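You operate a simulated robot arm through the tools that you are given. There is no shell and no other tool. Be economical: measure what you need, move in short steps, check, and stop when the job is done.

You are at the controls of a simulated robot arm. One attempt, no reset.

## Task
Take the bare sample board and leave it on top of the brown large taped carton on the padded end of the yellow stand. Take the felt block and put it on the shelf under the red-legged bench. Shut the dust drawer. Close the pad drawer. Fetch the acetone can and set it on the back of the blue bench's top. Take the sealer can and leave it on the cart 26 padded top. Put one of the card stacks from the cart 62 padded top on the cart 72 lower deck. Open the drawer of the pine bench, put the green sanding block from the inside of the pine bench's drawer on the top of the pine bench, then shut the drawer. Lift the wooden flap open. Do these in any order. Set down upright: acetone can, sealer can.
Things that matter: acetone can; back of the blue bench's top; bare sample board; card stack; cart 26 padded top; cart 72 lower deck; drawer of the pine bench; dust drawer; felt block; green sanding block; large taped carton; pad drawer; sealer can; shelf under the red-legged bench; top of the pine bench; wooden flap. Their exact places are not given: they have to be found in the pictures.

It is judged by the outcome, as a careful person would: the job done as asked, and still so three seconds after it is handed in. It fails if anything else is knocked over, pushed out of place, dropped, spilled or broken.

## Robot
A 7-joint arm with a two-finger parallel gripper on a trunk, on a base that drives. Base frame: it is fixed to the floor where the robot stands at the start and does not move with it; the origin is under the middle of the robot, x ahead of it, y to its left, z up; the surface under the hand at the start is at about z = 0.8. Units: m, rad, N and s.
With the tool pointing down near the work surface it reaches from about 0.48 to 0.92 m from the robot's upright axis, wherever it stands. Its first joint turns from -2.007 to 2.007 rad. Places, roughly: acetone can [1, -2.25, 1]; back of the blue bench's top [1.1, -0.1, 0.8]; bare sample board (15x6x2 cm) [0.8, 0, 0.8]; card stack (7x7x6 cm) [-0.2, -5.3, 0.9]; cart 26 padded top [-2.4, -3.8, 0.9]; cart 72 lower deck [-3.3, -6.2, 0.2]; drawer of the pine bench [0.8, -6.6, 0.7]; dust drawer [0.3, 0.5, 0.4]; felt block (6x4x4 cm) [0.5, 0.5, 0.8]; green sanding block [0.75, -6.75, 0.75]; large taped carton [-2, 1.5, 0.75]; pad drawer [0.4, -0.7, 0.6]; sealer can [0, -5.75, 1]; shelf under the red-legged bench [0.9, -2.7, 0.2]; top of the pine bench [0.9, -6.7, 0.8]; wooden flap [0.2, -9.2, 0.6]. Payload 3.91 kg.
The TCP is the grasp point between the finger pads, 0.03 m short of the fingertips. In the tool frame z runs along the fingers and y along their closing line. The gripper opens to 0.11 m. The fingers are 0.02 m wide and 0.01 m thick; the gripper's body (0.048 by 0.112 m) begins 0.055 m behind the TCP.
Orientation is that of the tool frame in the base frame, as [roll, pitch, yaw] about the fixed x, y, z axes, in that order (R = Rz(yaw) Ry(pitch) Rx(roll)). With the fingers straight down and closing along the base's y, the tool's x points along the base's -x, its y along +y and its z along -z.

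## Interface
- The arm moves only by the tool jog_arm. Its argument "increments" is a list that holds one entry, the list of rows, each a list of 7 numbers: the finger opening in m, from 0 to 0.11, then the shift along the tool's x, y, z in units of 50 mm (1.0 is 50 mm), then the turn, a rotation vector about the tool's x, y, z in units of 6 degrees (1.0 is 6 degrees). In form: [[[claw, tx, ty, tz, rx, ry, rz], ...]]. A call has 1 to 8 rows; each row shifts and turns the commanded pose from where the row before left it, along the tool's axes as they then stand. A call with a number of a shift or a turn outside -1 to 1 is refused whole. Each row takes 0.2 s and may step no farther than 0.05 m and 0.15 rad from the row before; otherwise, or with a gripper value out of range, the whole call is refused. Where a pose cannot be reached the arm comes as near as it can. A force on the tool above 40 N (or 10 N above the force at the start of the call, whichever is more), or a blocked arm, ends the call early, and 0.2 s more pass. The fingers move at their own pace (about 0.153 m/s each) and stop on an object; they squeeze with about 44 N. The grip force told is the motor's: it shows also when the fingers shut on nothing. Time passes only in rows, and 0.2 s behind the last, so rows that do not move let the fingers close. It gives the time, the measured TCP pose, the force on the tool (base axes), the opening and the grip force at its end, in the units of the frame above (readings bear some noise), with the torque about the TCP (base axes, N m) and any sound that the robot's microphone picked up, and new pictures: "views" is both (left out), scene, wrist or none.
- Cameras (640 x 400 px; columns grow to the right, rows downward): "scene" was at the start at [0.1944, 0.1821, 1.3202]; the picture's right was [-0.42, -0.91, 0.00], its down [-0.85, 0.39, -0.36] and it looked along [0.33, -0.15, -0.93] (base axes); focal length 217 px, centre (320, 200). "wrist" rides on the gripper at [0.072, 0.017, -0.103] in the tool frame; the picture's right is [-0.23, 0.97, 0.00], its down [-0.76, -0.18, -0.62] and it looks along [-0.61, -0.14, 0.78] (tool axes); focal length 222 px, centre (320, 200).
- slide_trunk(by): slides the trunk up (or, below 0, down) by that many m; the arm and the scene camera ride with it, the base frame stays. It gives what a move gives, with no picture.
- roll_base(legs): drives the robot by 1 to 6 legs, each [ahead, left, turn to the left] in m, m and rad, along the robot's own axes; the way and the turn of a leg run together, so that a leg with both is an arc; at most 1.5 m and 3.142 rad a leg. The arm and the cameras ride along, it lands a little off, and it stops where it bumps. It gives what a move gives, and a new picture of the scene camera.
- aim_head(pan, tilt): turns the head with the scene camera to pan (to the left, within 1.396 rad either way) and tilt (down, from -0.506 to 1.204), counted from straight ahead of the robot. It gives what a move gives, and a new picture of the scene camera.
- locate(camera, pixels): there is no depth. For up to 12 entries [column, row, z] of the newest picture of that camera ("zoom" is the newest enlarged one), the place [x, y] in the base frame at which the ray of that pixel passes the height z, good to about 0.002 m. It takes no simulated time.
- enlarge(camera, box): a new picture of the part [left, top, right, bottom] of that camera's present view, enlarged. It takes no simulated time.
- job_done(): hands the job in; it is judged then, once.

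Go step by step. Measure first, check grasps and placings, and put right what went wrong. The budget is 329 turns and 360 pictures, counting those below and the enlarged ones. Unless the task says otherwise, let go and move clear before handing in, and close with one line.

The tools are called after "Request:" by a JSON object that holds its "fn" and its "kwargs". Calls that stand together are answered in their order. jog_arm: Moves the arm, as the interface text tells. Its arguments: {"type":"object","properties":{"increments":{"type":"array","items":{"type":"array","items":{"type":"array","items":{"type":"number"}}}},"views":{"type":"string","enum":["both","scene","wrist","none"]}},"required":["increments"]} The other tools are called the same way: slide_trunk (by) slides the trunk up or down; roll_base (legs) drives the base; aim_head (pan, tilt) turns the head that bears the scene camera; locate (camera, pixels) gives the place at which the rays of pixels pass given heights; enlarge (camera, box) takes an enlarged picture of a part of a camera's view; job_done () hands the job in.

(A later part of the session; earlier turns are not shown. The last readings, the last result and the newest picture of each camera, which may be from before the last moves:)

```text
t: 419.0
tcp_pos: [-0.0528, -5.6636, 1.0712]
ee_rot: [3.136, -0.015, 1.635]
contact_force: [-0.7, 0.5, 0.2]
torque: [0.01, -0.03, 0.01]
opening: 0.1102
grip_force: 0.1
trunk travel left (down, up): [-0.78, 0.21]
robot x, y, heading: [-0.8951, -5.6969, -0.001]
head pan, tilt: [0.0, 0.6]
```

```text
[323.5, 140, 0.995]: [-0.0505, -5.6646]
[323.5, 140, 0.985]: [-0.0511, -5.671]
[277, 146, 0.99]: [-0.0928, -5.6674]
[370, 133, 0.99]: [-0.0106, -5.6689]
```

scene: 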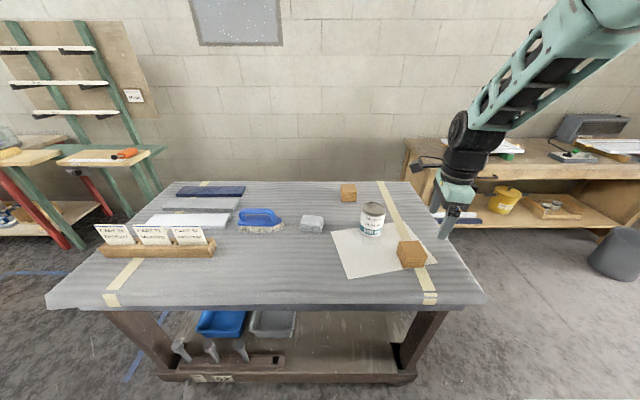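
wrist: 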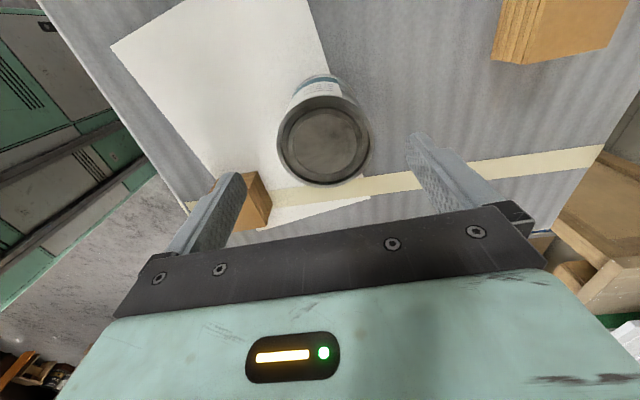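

Centred to within a few mm. I'll descend 0.108, grip and lift.

Request:
{"fn": "jog_arm", "kwargs": {"increments": [[[0.11, -0.08, 0.03, 0.9, 0, 0, 0], [0.11, 0, 0, 0.9, 0, 0, 0], [0.11, 0, 0, 0.36, 0, 0, 0], [0.05, 0, 0, 0, 0, 0, 0], [0.05, 0, 0, 0, 0, 0, 0], [0.05, 0, 0, 0, 0, 0, 0], [0.05, 0, 0, -0.5, 0, 0, 0], [0.05, 0, 0, -1, 0, 0, 0]]], "views": "wrist"}}

```text
t: 420.8
tcp_pos: [-0.0497, -5.6683, 1.0383]
ee_rot: [3.14, -0.017, 1.635]
contact_force: [0.3, -0.4, -5.8]
torque: [0.04, 0.03, -0.03]
opening: 0.0851
grip_force: 44.0
trunk travel left (down, up): [-0.78, 0.21]
robot x, y, heading: [-0.8885, -5.6965, 0.006]
head pan, tilt: [0.0, 0.6]
```

wrist: 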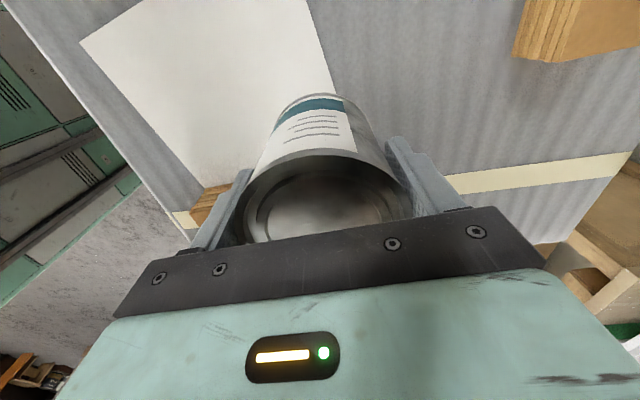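

The sealer can is held. I'll raise, retract, back off and turn toward cart 26.

Request:
{"fn": "jog_arm", "kwargs": {"increments": [[[0.05, 0, 0, -1, 0, 0, 0], [0.05, 0, -0.9, -0.3, 0, 0, 0], [0.05, 0, -0.9, 0, 0, 0, 0], [0.05, 0, -0.9, 0, 0, 0, 0], [0.05, 0, -0.9, 0, 0, 0, 0]]], "views": "none"}}

Request:
{"fn": "roll_base", "kwargs": {"legs": [[-0.4, 0, 0], [0, 0, 3.1], [0, -1.5, 0], [0, -0.2, 0.03]]}}

Request:
{"fn": "aim_head", "kwargs": {"pan": 0.0, "tilt": 0.6}}

```text
t: 422.0
tcp_pos: [-0.2288, -5.6833, 1.1046]
ee_rot: [3.14, -0.016, 1.636]
contact_force: [1.6, -0.4, -5.1]
torque: [0.04, 0.02, -0.02]
opening: 0.0848
grip_force: 43.7
trunk travel left (down, up): [-0.78, 0.21]
robot x, y, heading: [-0.8849, -5.6943, 0.008]
head pan, tilt: [0.0, 0.6]
```

```text
t: 440.3
tcp_pos: [-1.981, -3.9844, 1.1053]
ee_rot: [3.138, -0.015, -1.455]
contact_force: [0.3, -0.7, -4.8]
torque: [-0.05, 0.01, -0.02]
opening: 0.0849
grip_force: 44.1
trunk travel left (down, up): [-0.78, 0.21]
robot x, y, heading: [-1.3201, -3.9427, -3.083]
head pan, tilt: [0.0, 0.6]
```

scene: 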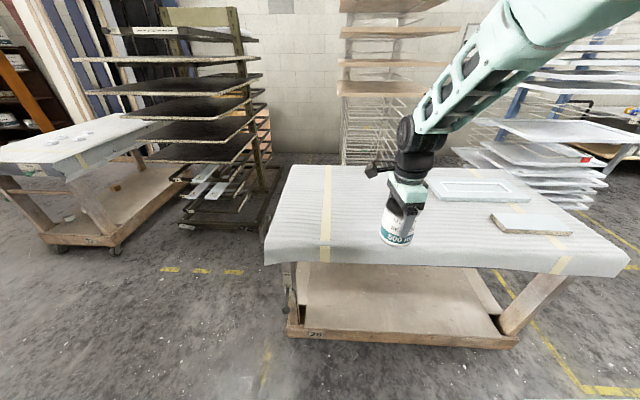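

```text
t: 440.9
tcp_pos: [-1.9825, -3.9839, 1.1047]
ee_rot: [3.137, -0.015, -1.453]
contact_force: [0.3, -0.2, -4.9]
torque: [-0.05, -0.02, 0.02]
opening: 0.0847
grip_force: 43.9
trunk travel left (down, up): [-0.78, 0.21]
robot x, y, heading: [-1.3252, -3.9388, -3.084]
head pan, tilt: [0.0, 0.6]
```

scene: 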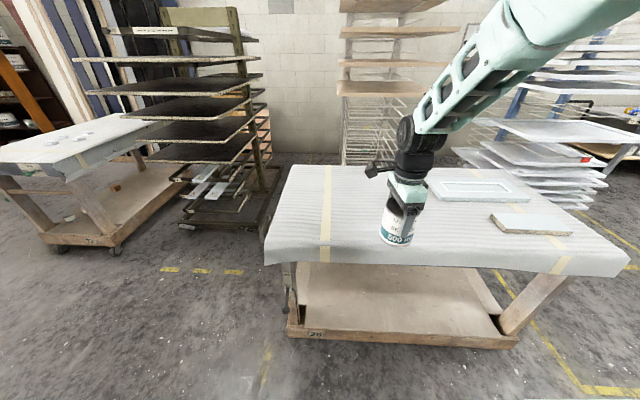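

Cart 26 is in front, with free pad at about (355,220). I'll locate it.

Request:
{"fn": "locate", "kwargs": {"camera": "scene", "pixels": [[360, 215, 0.88], [380, 245, 0.88], [270, 245, 0.88], [300, 170, 0.88], [435, 185, 0.88], [492, 215, 0.88], [360, 250, 0.88]]}}

Request:
{"fn": "enlarge", "kwargs": {"camera": "scene", "box": [260, 150, 480, 350]}}

```text
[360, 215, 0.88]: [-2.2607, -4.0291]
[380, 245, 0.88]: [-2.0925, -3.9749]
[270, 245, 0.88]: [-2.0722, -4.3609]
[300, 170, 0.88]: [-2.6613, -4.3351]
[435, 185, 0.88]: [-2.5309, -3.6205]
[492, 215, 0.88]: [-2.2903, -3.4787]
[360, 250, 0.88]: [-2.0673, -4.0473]
```

```text
2.00 times, centred on (370, 250) of scene
```

zoom: 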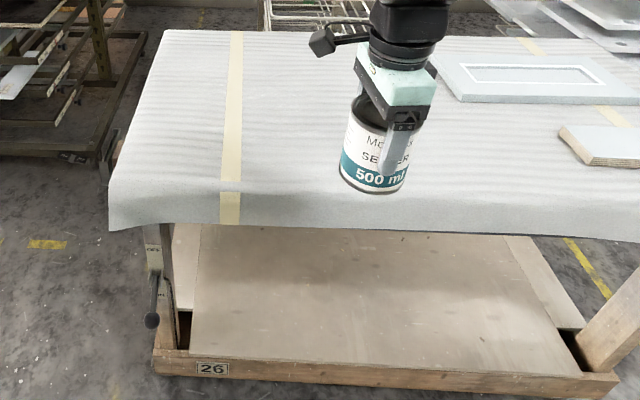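

I'll drive forward, then extend over the pad and lower.

Request:
{"fn": "roll_base", "kwargs": {"legs": [[0.19, 0, -0.057]]}}

Request:
{"fn": "jog_arm", "kwargs": {"increments": [[[0.05, 0, 0.8, 0, 0, 0, 0], [0.05, 0, 0.8, 0, 0, 0, 0], [0.05, 0, 0.6, 0, 0, 0, 0], [0.05, 0, 0, 0.9, 0, 0, 0]]], "views": "scene"}}

```text
t: 442.5
tcp_pos: [-2.1692, -3.9468, 1.1041]
ee_rot: [3.138, -0.016, -1.516]
contact_force: [0.3, -0.5, -5.3]
torque: [-0.06, -0.03, -0.04]
opening: 0.0851
grip_force: 43.8
trunk travel left (down, up): [-0.78, 0.21]
robot x, y, heading: [-1.513, -3.9483, 3.13]
head pan, tilt: [0.0, 0.6]
```

scene: 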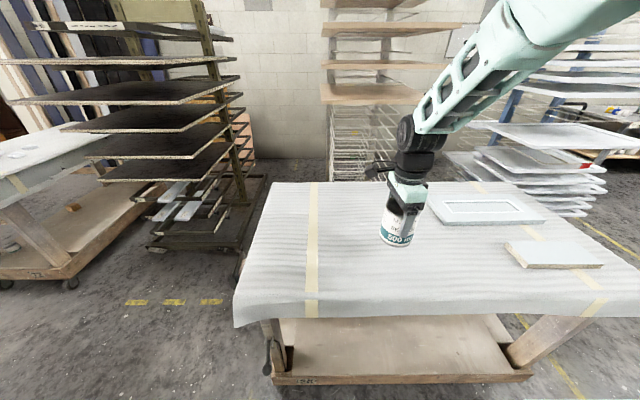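

```text
t: 443.5
tcp_pos: [-2.2801, -3.9556, 1.06]
ee_rot: [3.139, -0.016, -1.518]
contact_force: [-0.5, 0.4, -4.4]
torque: [0.0, 0.01, 0.0]
opening: 0.0848
grip_force: 43.9
trunk travel left (down, up): [-0.78, 0.21]
robot x, y, heading: [-1.5079, -3.947, 3.14]
head pan, tilt: [0.0, 0.6]
```

scene: 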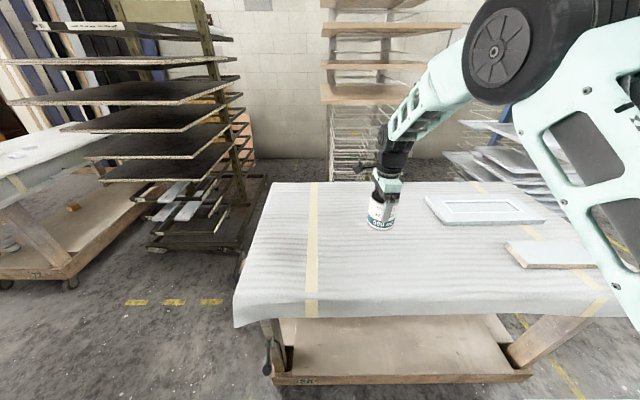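

Request:
{"fn": "jog_arm", "kwargs": {"increments": [[[0.05, 0, 0, 0.8, 0, 0, 0], [0.05, 0, 0, 0.6, 0, 0, 0], [0.05, 0, 0, 0.15, 0, 0, 0], [0.05, 0, 0, 0.12, 0, 0, 0], [0.05, 0, 0, 0.12, 0, 0, 0], [0.05, 0, 0, 0.12, 0, 0, 0], [0.05, 0, 0, 0.12, 0, 0, 0], [0.05, 0, 0, 0.12, 0, 0, 0]]], "views": "scene"}}

```text
t: 445.2
tcp_pos: [-2.2815, -3.9559, 0.9638]
ee_rot: [3.135, -0.019, -1.516]
contact_force: [6.7, 3.1, 22.1]
torque: [0.41, -1.6, -0.12]
opening: 0.0847
grip_force: 43.8
trunk travel left (down, up): [-0.78, 0.21]
robot x, y, heading: [-1.5098, -3.9448, 3.131]
head pan, tilt: [0.0, 0.6]
stopped in row 8: the force on the tool passed its limit at 46 N (the readings are from after the stop); the commanded pose is now the measured one
```

scene: 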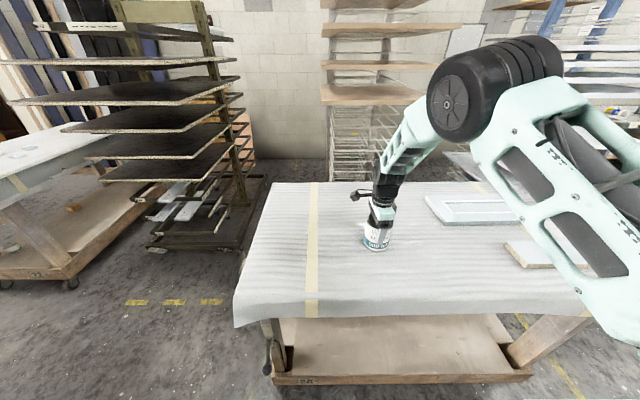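

Contact at the same height as before. I'll release and rise.

Request:
{"fn": "jog_arm", "kwargs": {"increments": [[[0.05, 0, 0, -0.04, 0, 0, 0], [0.11, 0, 0, 0, 0, 0, 0], [0.11, 0, 0, 0, 0, 0, 0], [0.11, 0, 0, -0.5, 0, 0, 0], [0.11, 0, 0, -0.9, 0, 0, 0], [0.11, 0, 0, -0.9, 0, 0, 0], [0.11, 0, -0.8, -0.5, 0, 0, 0], [0.11, 0, -0.9, 0, 0, 0, 0]]], "views": "scene"}}

```text
t: 447.0
tcp_pos: [-2.1999, -3.9492, 1.1006]
ee_rot: [3.136, -0.016, -1.516]
contact_force: [-1.6, 0.5, 0.1]
torque: [0.0, -0.03, 0.02]
opening: 0.11
grip_force: 0.0
trunk travel left (down, up): [-0.78, 0.21]
robot x, y, heading: [-1.5074, -3.9437, 3.136]
head pan, tilt: [0.0, 0.6]
```

scene: 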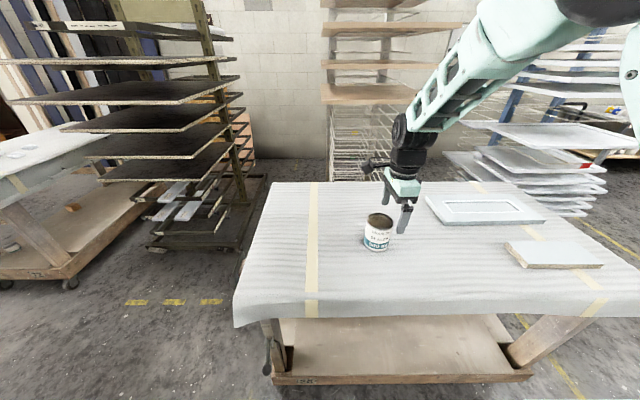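

The sealer can stands upright on cart 26. Now to the pine bench.

Request:
{"fn": "roll_base", "kwargs": {"legs": [[-0.25, 0, 0], [0, 0, -3.13], [0, -1.5, 0], [0, -1.3, 0]]}}

Request:
{"fn": "aim_head", "kwargs": {"pan": 0.0, "tilt": 0.4}}

```text
t: 469.4
tcp_pos: [-0.6454, -6.7644, 1.1005]
ee_rot: [3.134, -0.016, 1.601]
contact_force: [-0.8, -0.4, 0.6]
torque: [0.03, -0.01, -0.02]
opening: 0.1105
grip_force: 0.1
trunk travel left (down, up): [-0.78, 0.21]
robot x, y, heading: [-1.3364, -6.7491, -0.03]
head pan, tilt: [0.0, 0.6]
```

scene: 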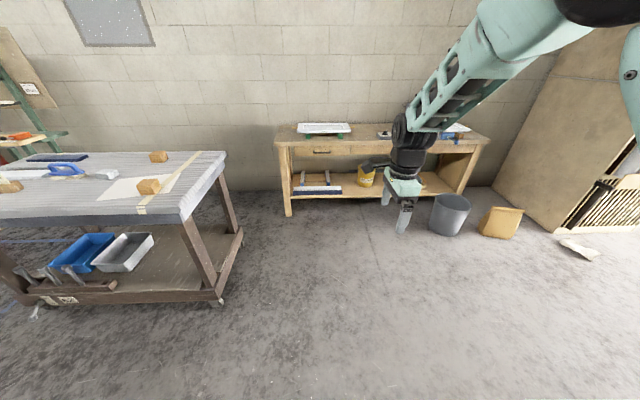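

```text
t: 470.1
tcp_pos: [-0.6464, -6.7641, 1.1004]
ee_rot: [3.134, -0.016, 1.598]
contact_force: [-0.4, -0.9, 0.2]
torque: [-0.02, -0.02, -0.02]
opening: 0.1099
grip_force: 0.0
trunk travel left (down, up): [-0.78, 0.21]
robot x, y, heading: [-1.3401, -6.7501, -0.035]
head pan, tilt: [0.0, 0.4]
```

scene: 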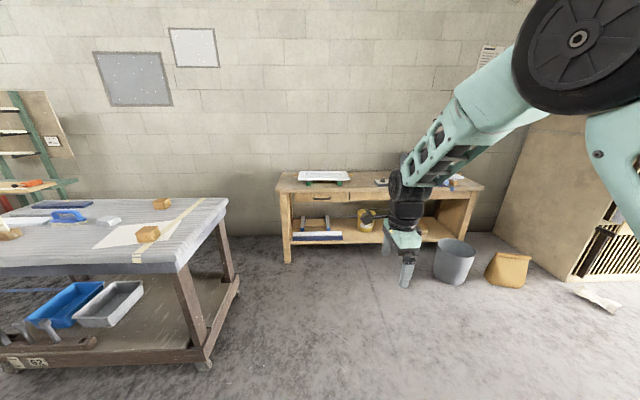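

The pine bench's drawer has a handle at (322,197). I'll drive closer.

Request:
{"fn": "roll_base", "kwargs": {"legs": [[0.8, 0.05, 0.033]]}}

Request:
{"fn": "aim_head", "kwargs": {"pan": 0.2, "tilt": 0.55}}

Request:
{"fn": "enlarge", "kwargs": {"camera": "scene", "box": [160, 120, 480, 320]}}

```text
t: 474.4
tcp_pos: [0.1604, -6.7068, 1.1007]
ee_rot: [3.134, -0.018, 1.631]
contact_force: [-0.8, 0.1, -0.8]
torque: [-0.03, -0.01, 0.04]
opening: 0.11
grip_force: 0.0
trunk travel left (down, up): [-0.78, 0.21]
robot x, y, heading: [-0.5315, -6.7118, 0.001]
head pan, tilt: [0.0, 0.4]
```

scene: 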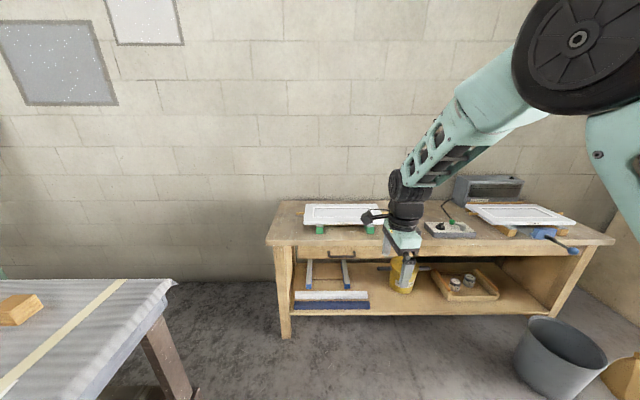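

```text
t: 475.1
tcp_pos: [0.1602, -6.7057, 1.1008]
ee_rot: [3.135, -0.017, 1.63]
contact_force: [0.9, 0.8, 0.7]
torque: [0.03, 0.01, -0.05]
opening: 0.11
grip_force: 0.0
trunk travel left (down, up): [-0.78, 0.21]
robot x, y, heading: [-0.5297, -6.7155, -0.004]
head pan, tilt: [0.201, 0.55]
```

scene: 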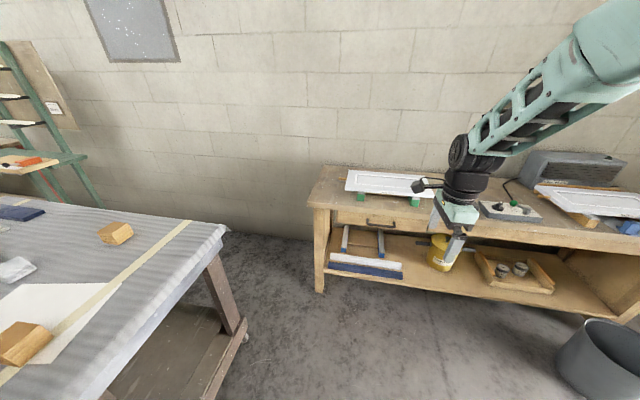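

```text
2.00 times, centred on (320, 220) of scene
```

zoom: 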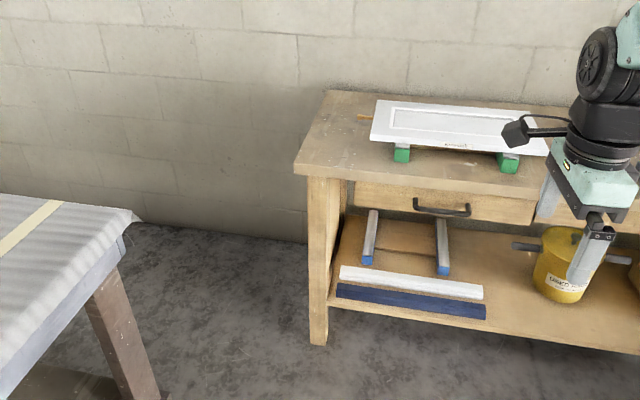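

I'll locate the handle and bench edge.

Request:
{"fn": "locate", "kwargs": {"camera": "scene", "pixels": [[368, 222, 0.7], [395, 227, 0.7], [381, 226, 0.7], [337, 212, 0.75], [429, 231, 0.75], [310, 205, 0.8], [500, 236, 0.8], [320, 292, 0.0], [325, 168, 0.8], [381, 226, 0.67]]}}

Request:
{"fn": "enlarge", "kwargs": {"camera": "scene", "box": [300, 160, 480, 280]}}

```text
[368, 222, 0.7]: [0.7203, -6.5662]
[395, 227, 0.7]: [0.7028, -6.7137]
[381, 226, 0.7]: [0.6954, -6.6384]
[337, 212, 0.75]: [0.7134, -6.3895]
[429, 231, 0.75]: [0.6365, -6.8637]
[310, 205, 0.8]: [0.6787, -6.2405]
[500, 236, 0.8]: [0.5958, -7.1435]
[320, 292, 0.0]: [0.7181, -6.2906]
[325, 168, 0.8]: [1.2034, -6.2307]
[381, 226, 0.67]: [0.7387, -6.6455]
```

```text
3.33 times, centred on (390, 220) of scene
```

zoom: 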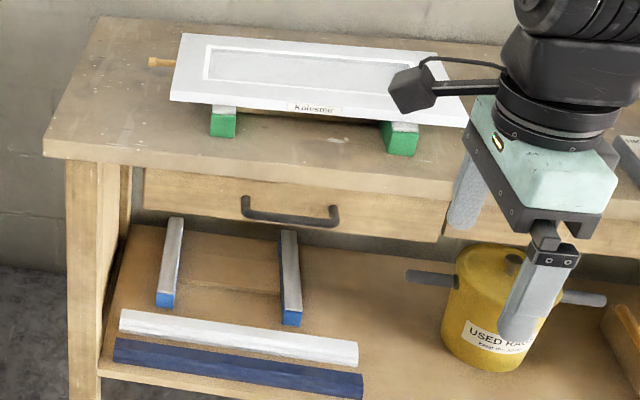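

The handle is at about (0.70, -6.64, 0.7), bar along y. I'll extend the arm and pitch the tool to horizontal, fingers pointing +x and closing vertically.

Request:
{"fn": "jog_arm", "kwargs": {"increments": [[[0.06, 0.4, 0.8, 0, 0, 0, 0], [0.06, 0.4, 0.8, 0, 0, 0, 0], [0.06, 0.4, 0.8, 0, 0, 0, 0], [0.06, 0, 0.8, 0, -0.5, 0, 0.3], [0.06, 0, 0, 0, -1, 0, 0.3], [0.06, 0, 0, 0, -1, 0, 0], [0.06, 0, 0, 0, -1, 0, 0], [0.06, 0, 0, 0, -1, 0, 0]]], "views": "none"}}

Request:
{"fn": "jog_arm", "kwargs": {"increments": [[[0.06, 0, 0, 0, -1, 0, 0], [0.06, 0, 0, 0, -1, 0, 0], [0.06, 0, 0, 0, -1, 0, 0], [0.06, 0, 0, 0, -1, 0, 0], [0.06, 0, 0, 0, -1, 0, 0], [0.06, 0, 0, 0, -1, 0, 0], [0.06, 0, 0, 0, -1, 0, 0], [0.06, 0, 0, 0, -1, 0, 0]]], "views": "both"}}

```text
t: 476.9
tcp_pos: [0.3154, -6.6364, 1.1034]
ee_rot: [2.663, -0.022, 1.566]
contact_force: [-0.8, -0.5, 0.0]
torque: [-0.01, -0.02, 0.03]
opening: 0.06
grip_force: 0.0
trunk travel left (down, up): [-0.78, 0.21]
robot x, y, heading: [-0.531, -6.7174, -0.002]
head pan, tilt: [0.201, 0.55]
```

```text
t: 478.7
tcp_pos: [0.3147, -6.6378, 1.1053]
ee_rot: [1.827, -0.023, 1.568]
contact_force: [0.4, -0.4, 0.1]
torque: [-0.02, 0.04, 0.0]
opening: 0.0603
grip_force: 0.0
trunk travel left (down, up): [-0.78, 0.21]
robot x, y, heading: [-0.5286, -6.7107, -0.007]
head pan, tilt: [0.201, 0.55]
```

scene: 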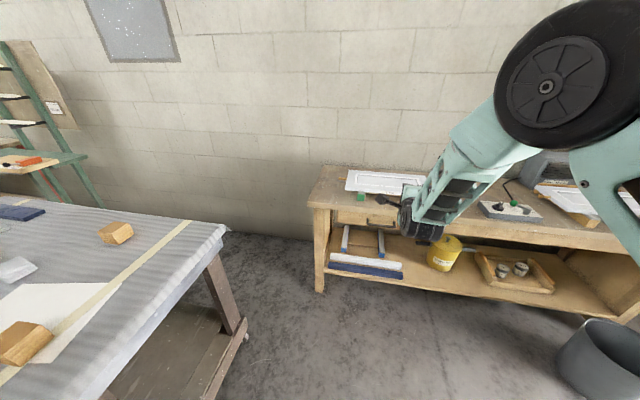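
wrist: 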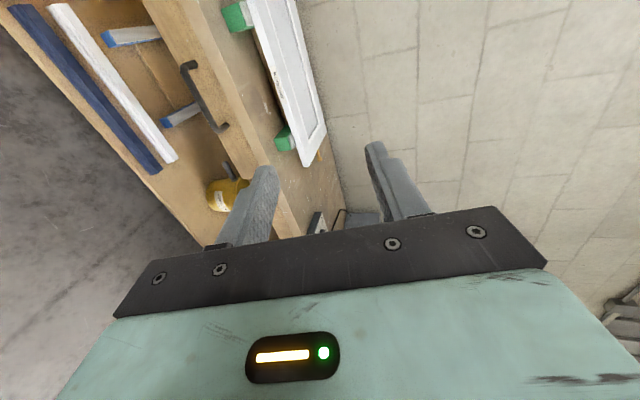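

The tilt works (75°). I'll triangulate the handle with the wrist view, ends at (188,66) and (224,128).

Request:
{"fn": "enlarge", "kwargs": {"camera": "wrist", "box": [140, 30, 280, 150]}}

Request:
{"fn": "locate", "kwargs": {"camera": "zoom", "pixels": [[310, 200, 0.7]]}}

Request:
{"fn": "enlarge", "kwargs": {"camera": "scene", "box": [340, 190, 420, 240]}}

```text
3.33 times, centred on (210, 90) of wrist
```

zoom: 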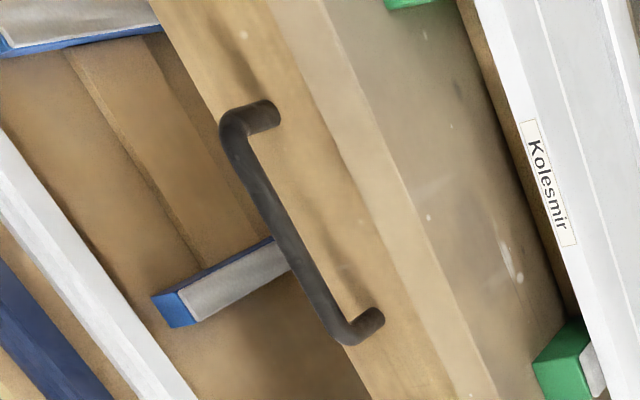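

```text
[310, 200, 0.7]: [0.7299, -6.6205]
```

```text
8.00 times, centred on (380, 215) of scene
```

zoom: 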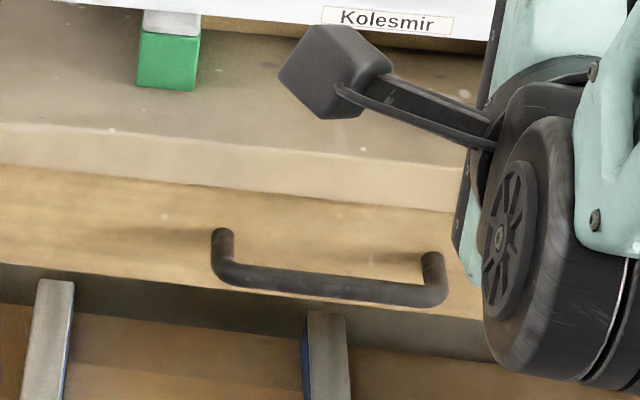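

Request:
{"fn": "locate", "kwargs": {"camera": "wrist", "pixels": [[201, 102, 0.72], [201, 102, 0.7], [201, 102, 0.68], [201, 102, 0.66], [185.4, 72, 0.7], [217.5, 129, 0.7]]}}

Request:
{"fn": "locate", "kwargs": {"camera": "scene", "pixels": [[381.25, 225.4, 0.72], [381.25, 225.4, 0.7], [381.25, 225.4, 0.68], [381.25, 225.4, 0.66], [368.5, 224, 0.7], [394.4, 226.5, 0.7]]}}

```text
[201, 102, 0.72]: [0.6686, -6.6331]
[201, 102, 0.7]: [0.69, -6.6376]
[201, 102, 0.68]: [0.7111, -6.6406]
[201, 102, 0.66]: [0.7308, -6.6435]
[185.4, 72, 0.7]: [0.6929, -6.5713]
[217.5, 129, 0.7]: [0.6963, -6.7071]
```

```text
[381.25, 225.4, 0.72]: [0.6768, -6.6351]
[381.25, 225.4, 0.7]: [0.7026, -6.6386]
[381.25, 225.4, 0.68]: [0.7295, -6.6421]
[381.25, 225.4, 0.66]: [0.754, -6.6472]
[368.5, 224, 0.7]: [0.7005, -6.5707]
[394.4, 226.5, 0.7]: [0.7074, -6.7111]
```

Poor z conditioning from above. I'll level the tool fully and lower the trunk to about the handle's height for a side-on view.

Request:
{"fn": "slide_trunk", "kwargs": {"by": -0.38}}

Request:
{"fn": "jog_arm", "kwargs": {"increments": [[[0.06, 0, 0, 0, -1, 0, 0], [0.06, 0, 0, 0, -1, 0, 0], [0.06, 0, 0, 0, -0.4, 0, 0]]], "views": "both"}}

```text
t: 482.4
tcp_pos: [0.3153, -6.6381, 0.7243]
ee_rot: [1.828, -0.023, 1.567]
contact_force: [-0.1, 0.2, -0.2]
torque: [-0.02, -0.03, -0.04]
opening: 0.0602
grip_force: 0.0
trunk travel left (down, up): [-0.4, 0.59]
robot x, y, heading: [-0.5281, -6.7141, -0.003]
head pan, tilt: [0.201, 0.55]
```

```text
t: 483.2
tcp_pos: [0.3161, -6.6356, 0.7239]
ee_rot: [1.576, -0.024, 1.569]
contact_force: [-0.1, 1.0, 0.6]
torque: [-0.03, 0.01, -0.01]
opening: 0.0601
grip_force: 0.1
trunk travel left (down, up): [-0.4, 0.59]
robot x, y, heading: [-0.5286, -6.7161, -0.006]
head pan, tilt: [0.201, 0.55]
```

scene: 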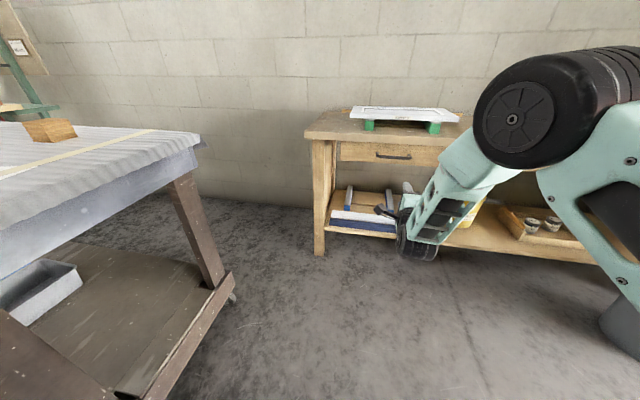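
wrist: 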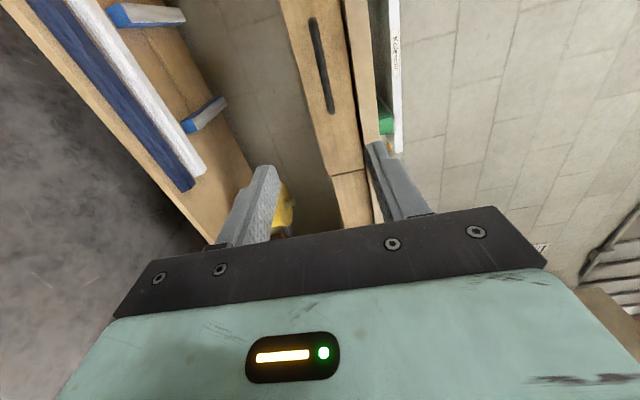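

Request:
{"fn": "locate", "kwargs": {"camera": "wrist", "pixels": [[322, 65, 0.7], [322, 65, 0.71], [322, 65, 0.715], [322, 65, 0.72], [322, 65, 0.73], [333, 108, 0.72], [313, 22, 0.72]]}}

Request:
{"fn": "locate", "kwargs": {"camera": "scene", "pixels": [[394, 156, 0.72], [394, 156, 0.7], [394, 156, 0.71], [394, 156, 0.73]]}}

```text
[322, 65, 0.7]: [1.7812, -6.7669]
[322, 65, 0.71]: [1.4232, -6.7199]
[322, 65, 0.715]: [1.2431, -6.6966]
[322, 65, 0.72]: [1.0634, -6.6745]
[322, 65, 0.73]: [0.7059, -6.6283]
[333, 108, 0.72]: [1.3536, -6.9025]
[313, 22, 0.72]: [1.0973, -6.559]
```

```text
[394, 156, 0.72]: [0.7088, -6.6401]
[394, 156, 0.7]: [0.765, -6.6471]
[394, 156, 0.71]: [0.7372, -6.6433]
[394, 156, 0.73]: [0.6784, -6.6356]
```

The handle bar is at about (0.67, -6.64, 0.731). I'll raise 7 mm and drive forward 0.30.

Request:
{"fn": "jog_arm", "kwargs": {"increments": [[[0.06, 0, 0.14, 0, 0, 0, 0]]], "views": "none"}}

Request:
{"fn": "roll_base", "kwargs": {"legs": [[0.29, 0, 0]]}}

Request:
{"fn": "jog_arm", "kwargs": {"increments": [[[0.06, 0, 0, 0, 0, 0, 0]]], "views": "wrist"}}

```text
t: 483.6
tcp_pos: [0.3157, -6.6359, 0.7318]
ee_rot: [1.577, -0.023, 1.567]
contact_force: [0.1, -0.5, 0.4]
torque: [0.0, 0.01, 0.01]
opening: 0.0599
grip_force: 0.0
trunk travel left (down, up): [-0.4, 0.59]
robot x, y, heading: [-0.5344, -6.7123, -0.007]
head pan, tilt: [0.201, 0.55]
```

```text
t: 485.6
tcp_pos: [0.6076, -6.64, 0.7301]
ee_rot: [1.577, -0.024, 1.564]
contact_force: [0.5, -0.6, -0.7]
torque: [0.0, -0.02, -0.01]
opening: 0.06
grip_force: 0.1
trunk travel left (down, up): [-0.4, 0.59]
robot x, y, heading: [-0.2376, -6.7191, -0.004]
head pan, tilt: [0.201, 0.55]
```

scene: 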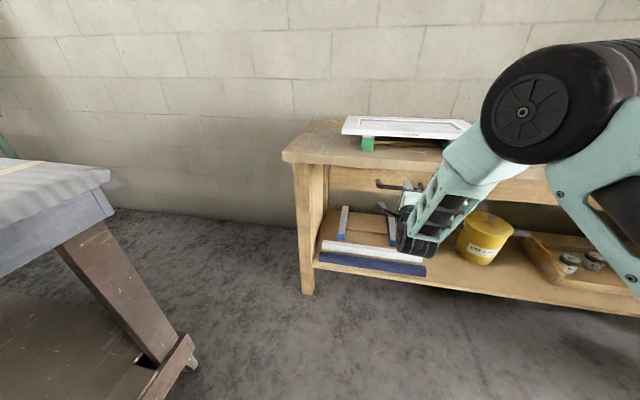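

```text
t: 486.0
tcp_pos: [0.6084, -6.6405, 0.731]
ee_rot: [1.577, -0.022, 1.565]
contact_force: [-0.1, 0.0, 0.3]
torque: [0.01, 0.03, 0.02]
opening: 0.0598
grip_force: 0.0
trunk travel left (down, up): [-0.4, 0.59]
robot x, y, heading: [-0.2415, -6.7169, -0.005]
head pan, tilt: [0.201, 0.55]
```

wrist: 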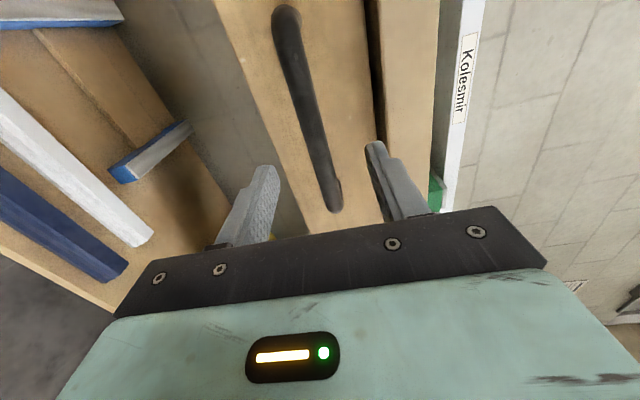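

Request:
{"fn": "locate", "kwargs": {"camera": "wrist", "pixels": [[312, 108, 0.715], [312, 108, 0.72], [312, 108, 0.725], [312, 108, 0.73], [288, 15, 0.725], [333, 200, 0.725]]}}

```text
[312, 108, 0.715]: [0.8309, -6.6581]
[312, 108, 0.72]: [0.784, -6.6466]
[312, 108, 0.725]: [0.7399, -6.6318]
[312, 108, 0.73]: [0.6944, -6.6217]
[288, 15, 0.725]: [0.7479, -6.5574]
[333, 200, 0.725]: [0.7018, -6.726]
```

The bar lines up at z 0.731. I'll advance 5 cm and close on it.

Request:
{"fn": "jog_arm", "kwargs": {"increments": [[[0.06, 0, 0, 0.5, 0, 0, 0], [0.06, 0, 0, 0.5, 0, 0, 0], [0.0, 0, 0, 0, 0, 0, 0], [0.0, 0, 0, 0, 0, 0, 0], [0.0, 0, 0, 0, 0, 0, 0]]], "views": "wrist"}}

```text
t: 487.2
tcp_pos: [0.6542, -6.6432, 0.73]
ee_rot: [1.575, -0.022, 1.564]
contact_force: [0.5, 0.8, 0.5]
torque: [-1.05, 0.01, 0.02]
opening: 0.0157
grip_force: 45.1
trunk travel left (down, up): [-0.4, 0.59]
robot x, y, heading: [-0.2405, -6.7179, -0.01]
head pan, tilt: [0.201, 0.55]
```

wrist: 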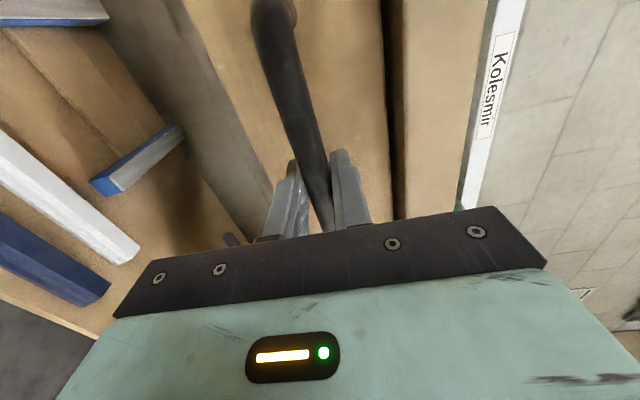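

Gripped the bar (0.0157). I'll pull by driving backward.

Request:
{"fn": "roll_base", "kwargs": {"legs": [[-0.15, 0, 0], [-0.13, 0, 0]]}}

```text
t: 489.5
tcp_pos: [0.3678, -6.6436, 0.7293]
ee_rot: [1.575, -0.022, 1.559]
contact_force: [-0.4, -23.0, -1.1]
torque: [-0.92, -0.01, -0.45]
opening: 0.0156
grip_force: 44.9
trunk travel left (down, up): [-0.4, 0.59]
robot x, y, heading: [-0.5259, -6.7169, -0.009]
head pan, tilt: [0.201, 0.55]
```

scene: 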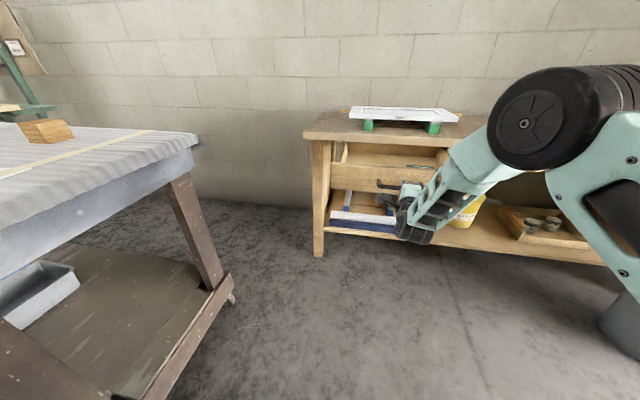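

The drawer is pulled out about 0.28. I'll release, retract and raise to look in.

Request:
{"fn": "jog_arm", "kwargs": {"increments": [[[0.06, 0, 0, 0, 0, 0, 0], [0.06, 0, 0, 0, 0, 0, 0], [0.06, 0, 0, -0.9, 0, 0, 0], [0.06, 0, 0, -0.9, 0, 0, 0]]], "views": "none"}}

Request:
{"fn": "slide_trunk", "kwargs": {"by": 0.4}}

Request:
{"fn": "aim_head", "kwargs": {"pan": 0.2, "tilt": 0.75}}

```text
t: 490.5
tcp_pos: [0.2791, -6.6428, 0.7297]
ee_rot: [1.573, -0.022, 1.558]
contact_force: [-1.1, -0.5, 0.6]
torque: [-0.02, -0.02, -0.03]
opening: 0.06
grip_force: 0.1
trunk travel left (down, up): [-0.4, 0.59]
robot x, y, heading: [-0.523, -6.7148, -0.01]
head pan, tilt: [0.201, 0.55]
```

```text
t: 494.3
tcp_pos: [0.2796, -6.6422, 1.1297]
ee_rot: [1.576, -0.02, 1.559]
contact_force: [0.2, 0.2, -0.3]
torque: [0.01, 0.0, 0.01]
opening: 0.0599
grip_force: 0.0
trunk travel left (down, up): [-0.8, 0.19]
robot x, y, heading: [-0.5252, -6.7144, -0.006]
head pan, tilt: [0.201, 0.55]
```

```text
t: 495.1
tcp_pos: [0.2797, -6.6421, 1.1303]
ee_rot: [1.575, -0.023, 1.558]
contact_force: [0.4, -0.5, -0.1]
torque: [0.0, -0.02, -0.02]
opening: 0.06
grip_force: 0.1
trunk travel left (down, up): [-0.8, 0.19]
robot x, y, heading: [-0.5269, -6.7146, -0.007]
head pan, tilt: [0.201, 0.75]
```

scene: 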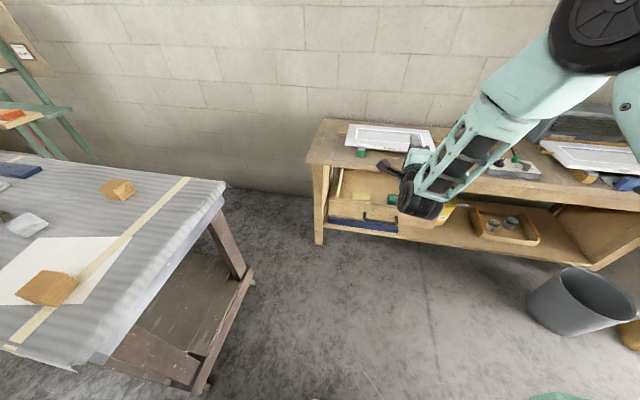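

A green block shows at (393,197) in the drawer. I'll return the tool to pointing down.

Request:
{"fn": "jog_arm", "kwargs": {"increments": [[[0.11, 0, 0, 0, 1, 0, 0], [0.11, 0, 0, 0, 1, 0, 0], [0.11, 0, 0, 0, 1, 0, 0], [0.11, 0, 0, 0, 1, 0, 0], [0.11, 0, 0, 0, 1, 0, 0], [0.11, 0, 0, 0, 1, 0, 0], [0.11, 0, 0, 0, 1, 0, 0], [0.11, 0, 0, 0, 1, 0, 0]]], "views": "none"}}

Request:
{"fn": "jog_arm", "kwargs": {"increments": [[[0.11, 0, 0, 0, 1, 0, 0], [0.11, 0, 0, 0, 1, 0, 0], [0.11, 0, 0, 0, 1, 0, 0], [0.11, 0, 0, 0, 1, 0, 0], [0.11, 0, 0, 0, 1, 0, 0], [0.11, 0, 0, 0, 1, 0, 0], [0.11, 0, 0, 0, 0.95, 0, 0]]], "views": "both"}}

```text
t: 496.9
tcp_pos: [0.2797, -6.6411, 1.1299]
ee_rot: [2.414, -0.022, 1.56]
contact_force: [0.7, -0.6, 0.2]
torque: [-0.03, 0.01, -0.04]
opening: 0.11
grip_force: 0.1
trunk travel left (down, up): [-0.8, 0.19]
robot x, y, heading: [-0.5264, -6.7145, -0.009]
head pan, tilt: [0.201, 0.75]
```

```text
t: 498.5
tcp_pos: [0.2796, -6.6416, 1.1305]
ee_rot: [-3.141, -0.022, 1.56]
contact_force: [-0.2, -0.7, -1.2]
torque: [-0.03, -0.01, -0.01]
opening: 0.11
grip_force: 0.1
trunk travel left (down, up): [-0.8, 0.19]
robot x, y, heading: [-0.5268, -6.7144, -0.008]
head pan, tilt: [0.201, 0.75]
```

scene: 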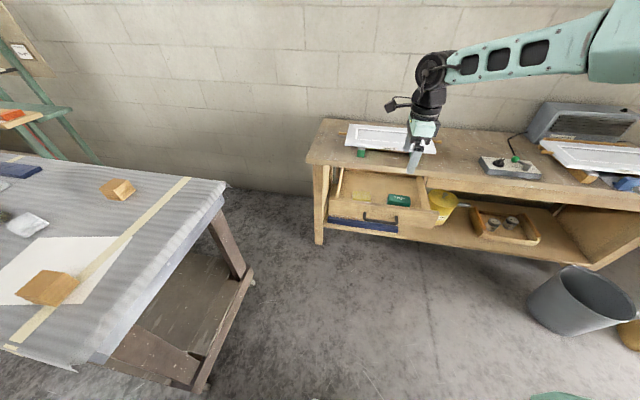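
wrist: 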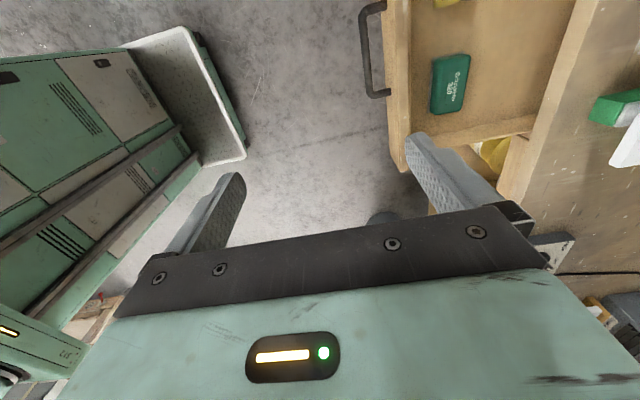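

The green block is clear at wrist (450,83). I'll zoom in both views.

Request:
{"fn": "enlarge", "kwargs": {"camera": "scene", "box": [320, 160, 450, 245]}}

Request:
{"fn": "enlarge", "kwargs": {"camera": "wrist", "box": [360, 0, 520, 150]}}

```text
4.71 times, centred on (385, 202) of scene
```

zoom: 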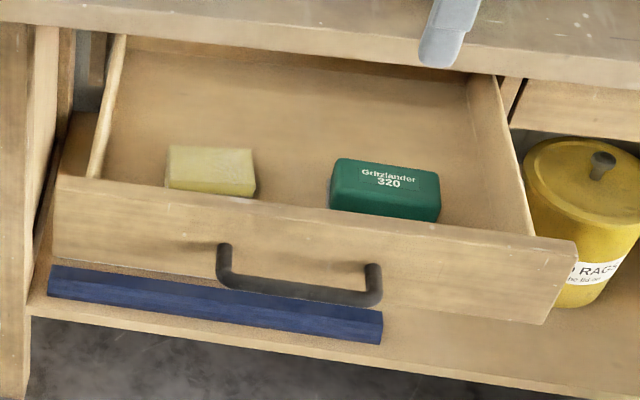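

```text
2.67 times, centred on (440, 75) of wrist
```

zoom: 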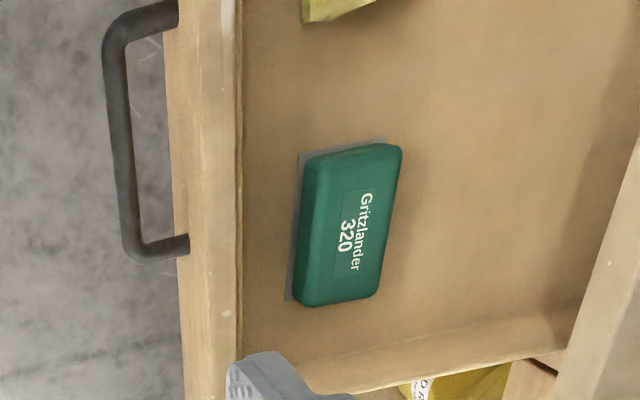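

Request:
{"fn": "locate", "kwargs": {"camera": "wrist", "pixels": [[450.5, 84.75, 0.76], [450.5, 84.75, 0.74], [450.5, 84.75, 0.72], [434.7, 59, 0.74], [470.7, 54.7, 0.74], [461.4, 110.6, 0.74], [432.5, 113.6, 0.74], [408, 75, 0.76]]}}

Request:
{"fn": "locate", "kwargs": {"camera": "scene", "pixels": [[399.2, 199.1, 0.76], [399.2, 199.1, 0.74], [399.2, 199.1, 0.72]]}}

```text
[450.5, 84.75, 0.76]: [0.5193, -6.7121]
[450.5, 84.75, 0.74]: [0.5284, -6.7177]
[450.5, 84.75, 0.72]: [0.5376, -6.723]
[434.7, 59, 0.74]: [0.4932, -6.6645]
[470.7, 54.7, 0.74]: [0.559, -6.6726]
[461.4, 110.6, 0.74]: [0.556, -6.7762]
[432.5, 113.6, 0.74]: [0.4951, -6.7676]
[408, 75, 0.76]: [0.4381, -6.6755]
```

```text
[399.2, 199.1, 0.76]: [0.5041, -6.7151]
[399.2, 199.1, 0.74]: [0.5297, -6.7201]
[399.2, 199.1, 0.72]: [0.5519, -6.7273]
```

The block's centre is (0.528, -6.718), top 0.741, about 6.4 cm along x. I'll drive forward and position over it.

Request:
{"fn": "roll_base", "kwargs": {"legs": [[0.23, 0, 0.008]]}}

Request:
{"fn": "jog_arm", "kwargs": {"increments": [[[0.08, -0.8, 0.2, 0, 0, 0, 0], [0.08, -0.75, 0.2, 0.5, 0, 0, 0], [0.08, 0, 0, 0.9, 0, 0, 0], [0.08, 0, 0, 0.9, 0, 0, 0], [0.08, 0, 0, 0.9, 0, 0, 0]]], "views": "both"}}

```text
t: 500.2
tcp_pos: [0.5123, -6.6338, 1.1295]
ee_rot: [-3.141, -0.02, 1.569]
contact_force: [-0.1, 0.0, 0.6]
torque: [0.0, 0.02, 0.02]
opening: 0.11
grip_force: 0.0
trunk travel left (down, up): [-0.8, 0.19]
robot x, y, heading: [-0.2946, -6.7131, 0.005]
head pan, tilt: [0.201, 0.75]
```

scene: 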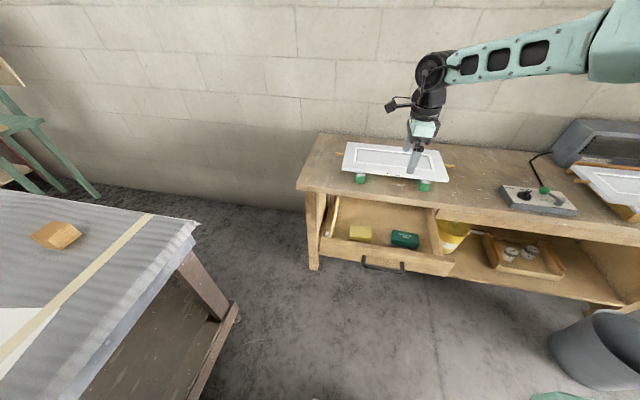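

```text
t: 501.4
tcp_pos: [0.5331, -6.709, 0.9689]
ee_rot: [-3.141, -0.021, 1.568]
contact_force: [0.1, 0.4, -0.3]
torque: [0.01, -0.02, 0.0]
opening: 0.0799
grip_force: 0.0
trunk travel left (down, up): [-0.8, 0.19]
robot x, y, heading: [-0.2945, -6.7148, -0.002]
head pan, tilt: [0.201, 0.75]
```

scene: 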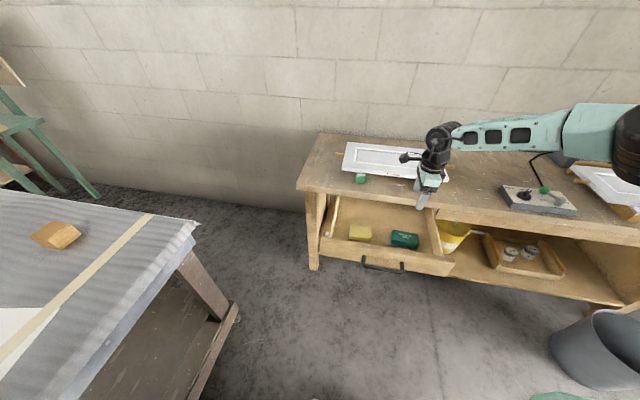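
wrist: 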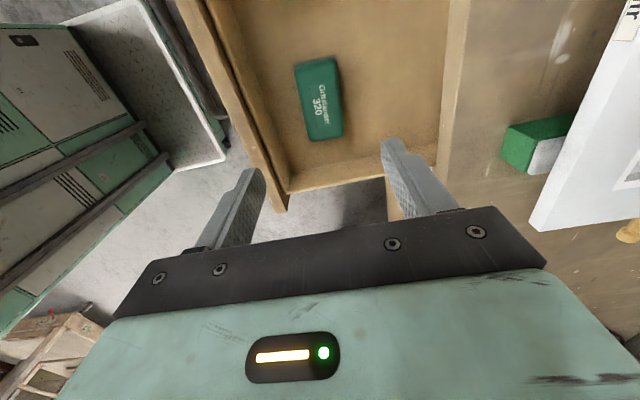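

Request:
{"fn": "locate", "kwargs": {"camera": "wrist", "pixels": [[321, 99, 0.741], [297, 66, 0.741], [336, 60, 0.741], [344, 132, 0.741], [309, 139, 0.741]]}}

```text
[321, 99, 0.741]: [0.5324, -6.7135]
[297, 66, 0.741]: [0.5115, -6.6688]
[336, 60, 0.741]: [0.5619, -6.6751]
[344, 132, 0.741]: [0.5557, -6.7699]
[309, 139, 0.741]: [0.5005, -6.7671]
```

Centred. I'll descend and grip.

Request:
{"fn": "jog_arm", "kwargs": {"increments": [[[0.08, -0.15, -0.03, 0.95, 0, 0, 0], [0.08, 0, 0, 1, 0, 0, 0], [0.08, 0, 0, 1, 0, 0, 0], [0.08, 0, 0, 1, 0, 0, 0], [0.08, 0, 0, 0.65, 0, 0, 0]]], "views": "wrist"}}

```text
t: 502.6
tcp_pos: [0.5337, -6.7118, 0.7396]
ee_rot: [3.139, -0.021, 1.569]
contact_force: [-0.1, -0.6, 0.6]
torque: [0.01, -0.01, -0.01]
opening: 0.08
grip_force: 0.1
trunk travel left (down, up): [-0.8, 0.19]
robot x, y, heading: [-0.2892, -6.7171, 0.004]
head pan, tilt: [0.201, 0.75]
```

wrist: 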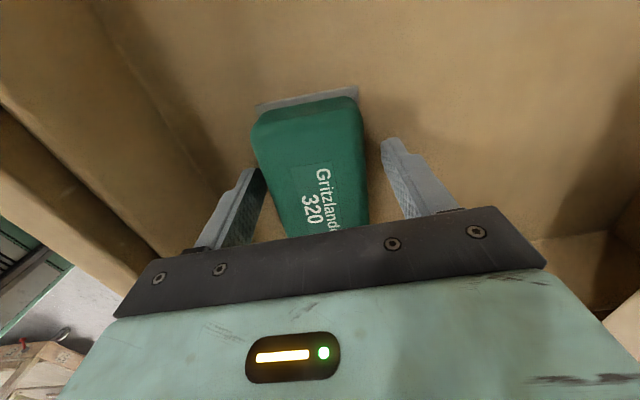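

Request:
{"fn": "jog_arm", "kwargs": {"increments": [[[0.02, 0, 0, 0, 0, 0, 0], [0.02, 0, 0, 0, 0, 0, 0], [0.02, 0, 0, 0, 0, 0, 0], [0.02, 0, 0, -0.5, 0, 0, 0], [0.02, 0, 0, -1, 0, 0, 0], [0.02, 0, 0, -1, 0, 0, 0], [0.02, 0, 0, -1, 0, 0, 0]]], "views": "both"}}

```text
t: 504.2
tcp_pos: [0.5264, -6.7132, 0.9134]
ee_rot: [3.141, -0.022, 1.569]
contact_force: [0.0, 0.0, -2.0]
torque: [0.0, 0.01, -0.01]
opening: 0.0602
grip_force: 43.9
trunk travel left (down, up): [-0.8, 0.19]
robot x, y, heading: [-0.2928, -6.715, 0.001]
head pan, tilt: [0.201, 0.75]
```

scene: 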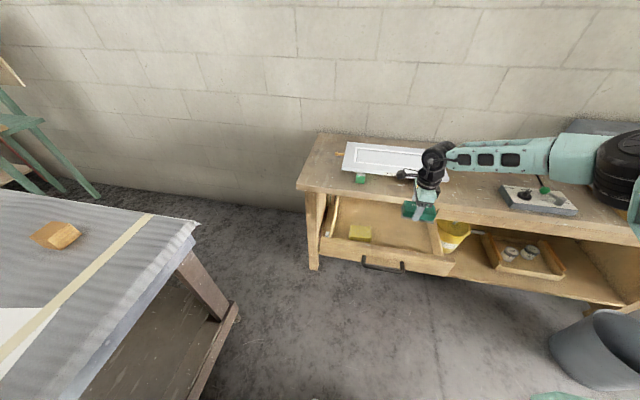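
wrist: 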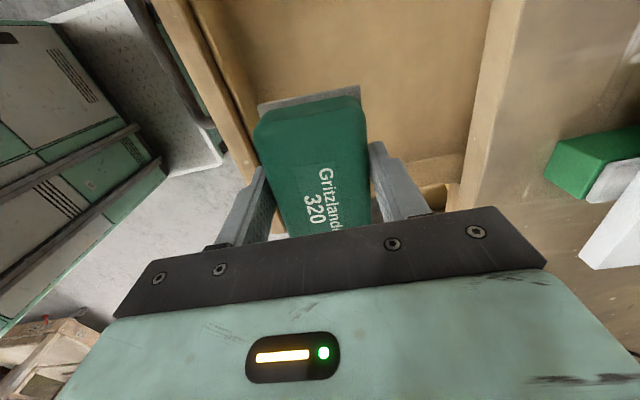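

The green block is held. I'll locate a free spot on the bench top, around (470,195).

Request:
{"fn": "locate", "kwargs": {"camera": "scene", "pixels": [[470, 190, 0.8], [448, 182, 0.86], [432, 187, 0.8], [500, 190, 0.83], [470, 213, 0.8], [310, 190, 0.8], [600, 232, 0.8]]}}

Request:
{"fn": "roll_base", "kwargs": {"legs": [[0, -0.23, 0], [0.18, 0, 0]]}}

Request:
{"fn": "aim_head", "kwargs": {"pan": 0.0, "tilt": 0.8}}

```text
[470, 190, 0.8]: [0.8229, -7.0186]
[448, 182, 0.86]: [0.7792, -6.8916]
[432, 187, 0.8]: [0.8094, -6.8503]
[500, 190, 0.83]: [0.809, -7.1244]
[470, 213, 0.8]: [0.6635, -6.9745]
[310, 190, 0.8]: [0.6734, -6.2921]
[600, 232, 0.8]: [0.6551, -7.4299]
```

```text
t: 507.1
tcp_pos: [0.7081, -6.9571, 0.9138]
ee_rot: [3.141, -0.023, 1.559]
contact_force: [0.1, -0.8, -1.9]
torque: [0.0, 0.02, -0.01]
opening: 0.0598
grip_force: 43.8
trunk travel left (down, up): [-0.8, 0.19]
robot x, y, heading: [-0.1114, -6.9501, -0.008]
head pan, tilt: [0.201, 0.75]
```

scene: 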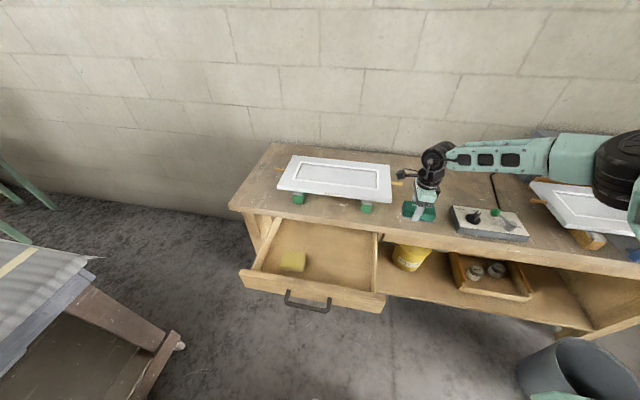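

```text
t: 507.8
tcp_pos: [0.7092, -6.9579, 0.9141]
ee_rot: [-3.141, -0.021, 1.557]
contact_force: [0.5, 0.4, -1.1]
torque: [0.05, 0.0, 0.01]
opening: 0.0598
grip_force: 43.8
trunk travel left (down, up): [-0.8, 0.19]
robot x, y, heading: [-0.112, -6.9451, -0.008]
head pan, tilt: [0.0, 0.799]
```

scene: 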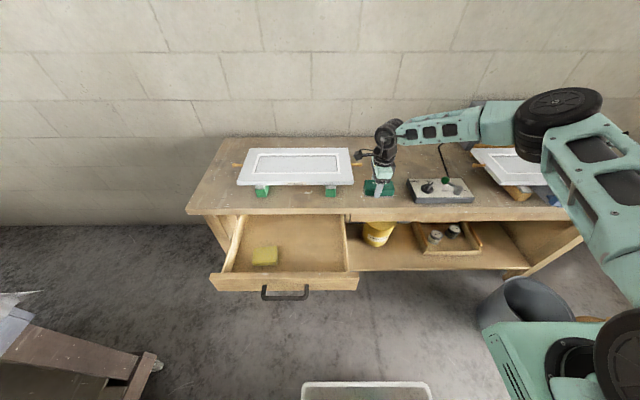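

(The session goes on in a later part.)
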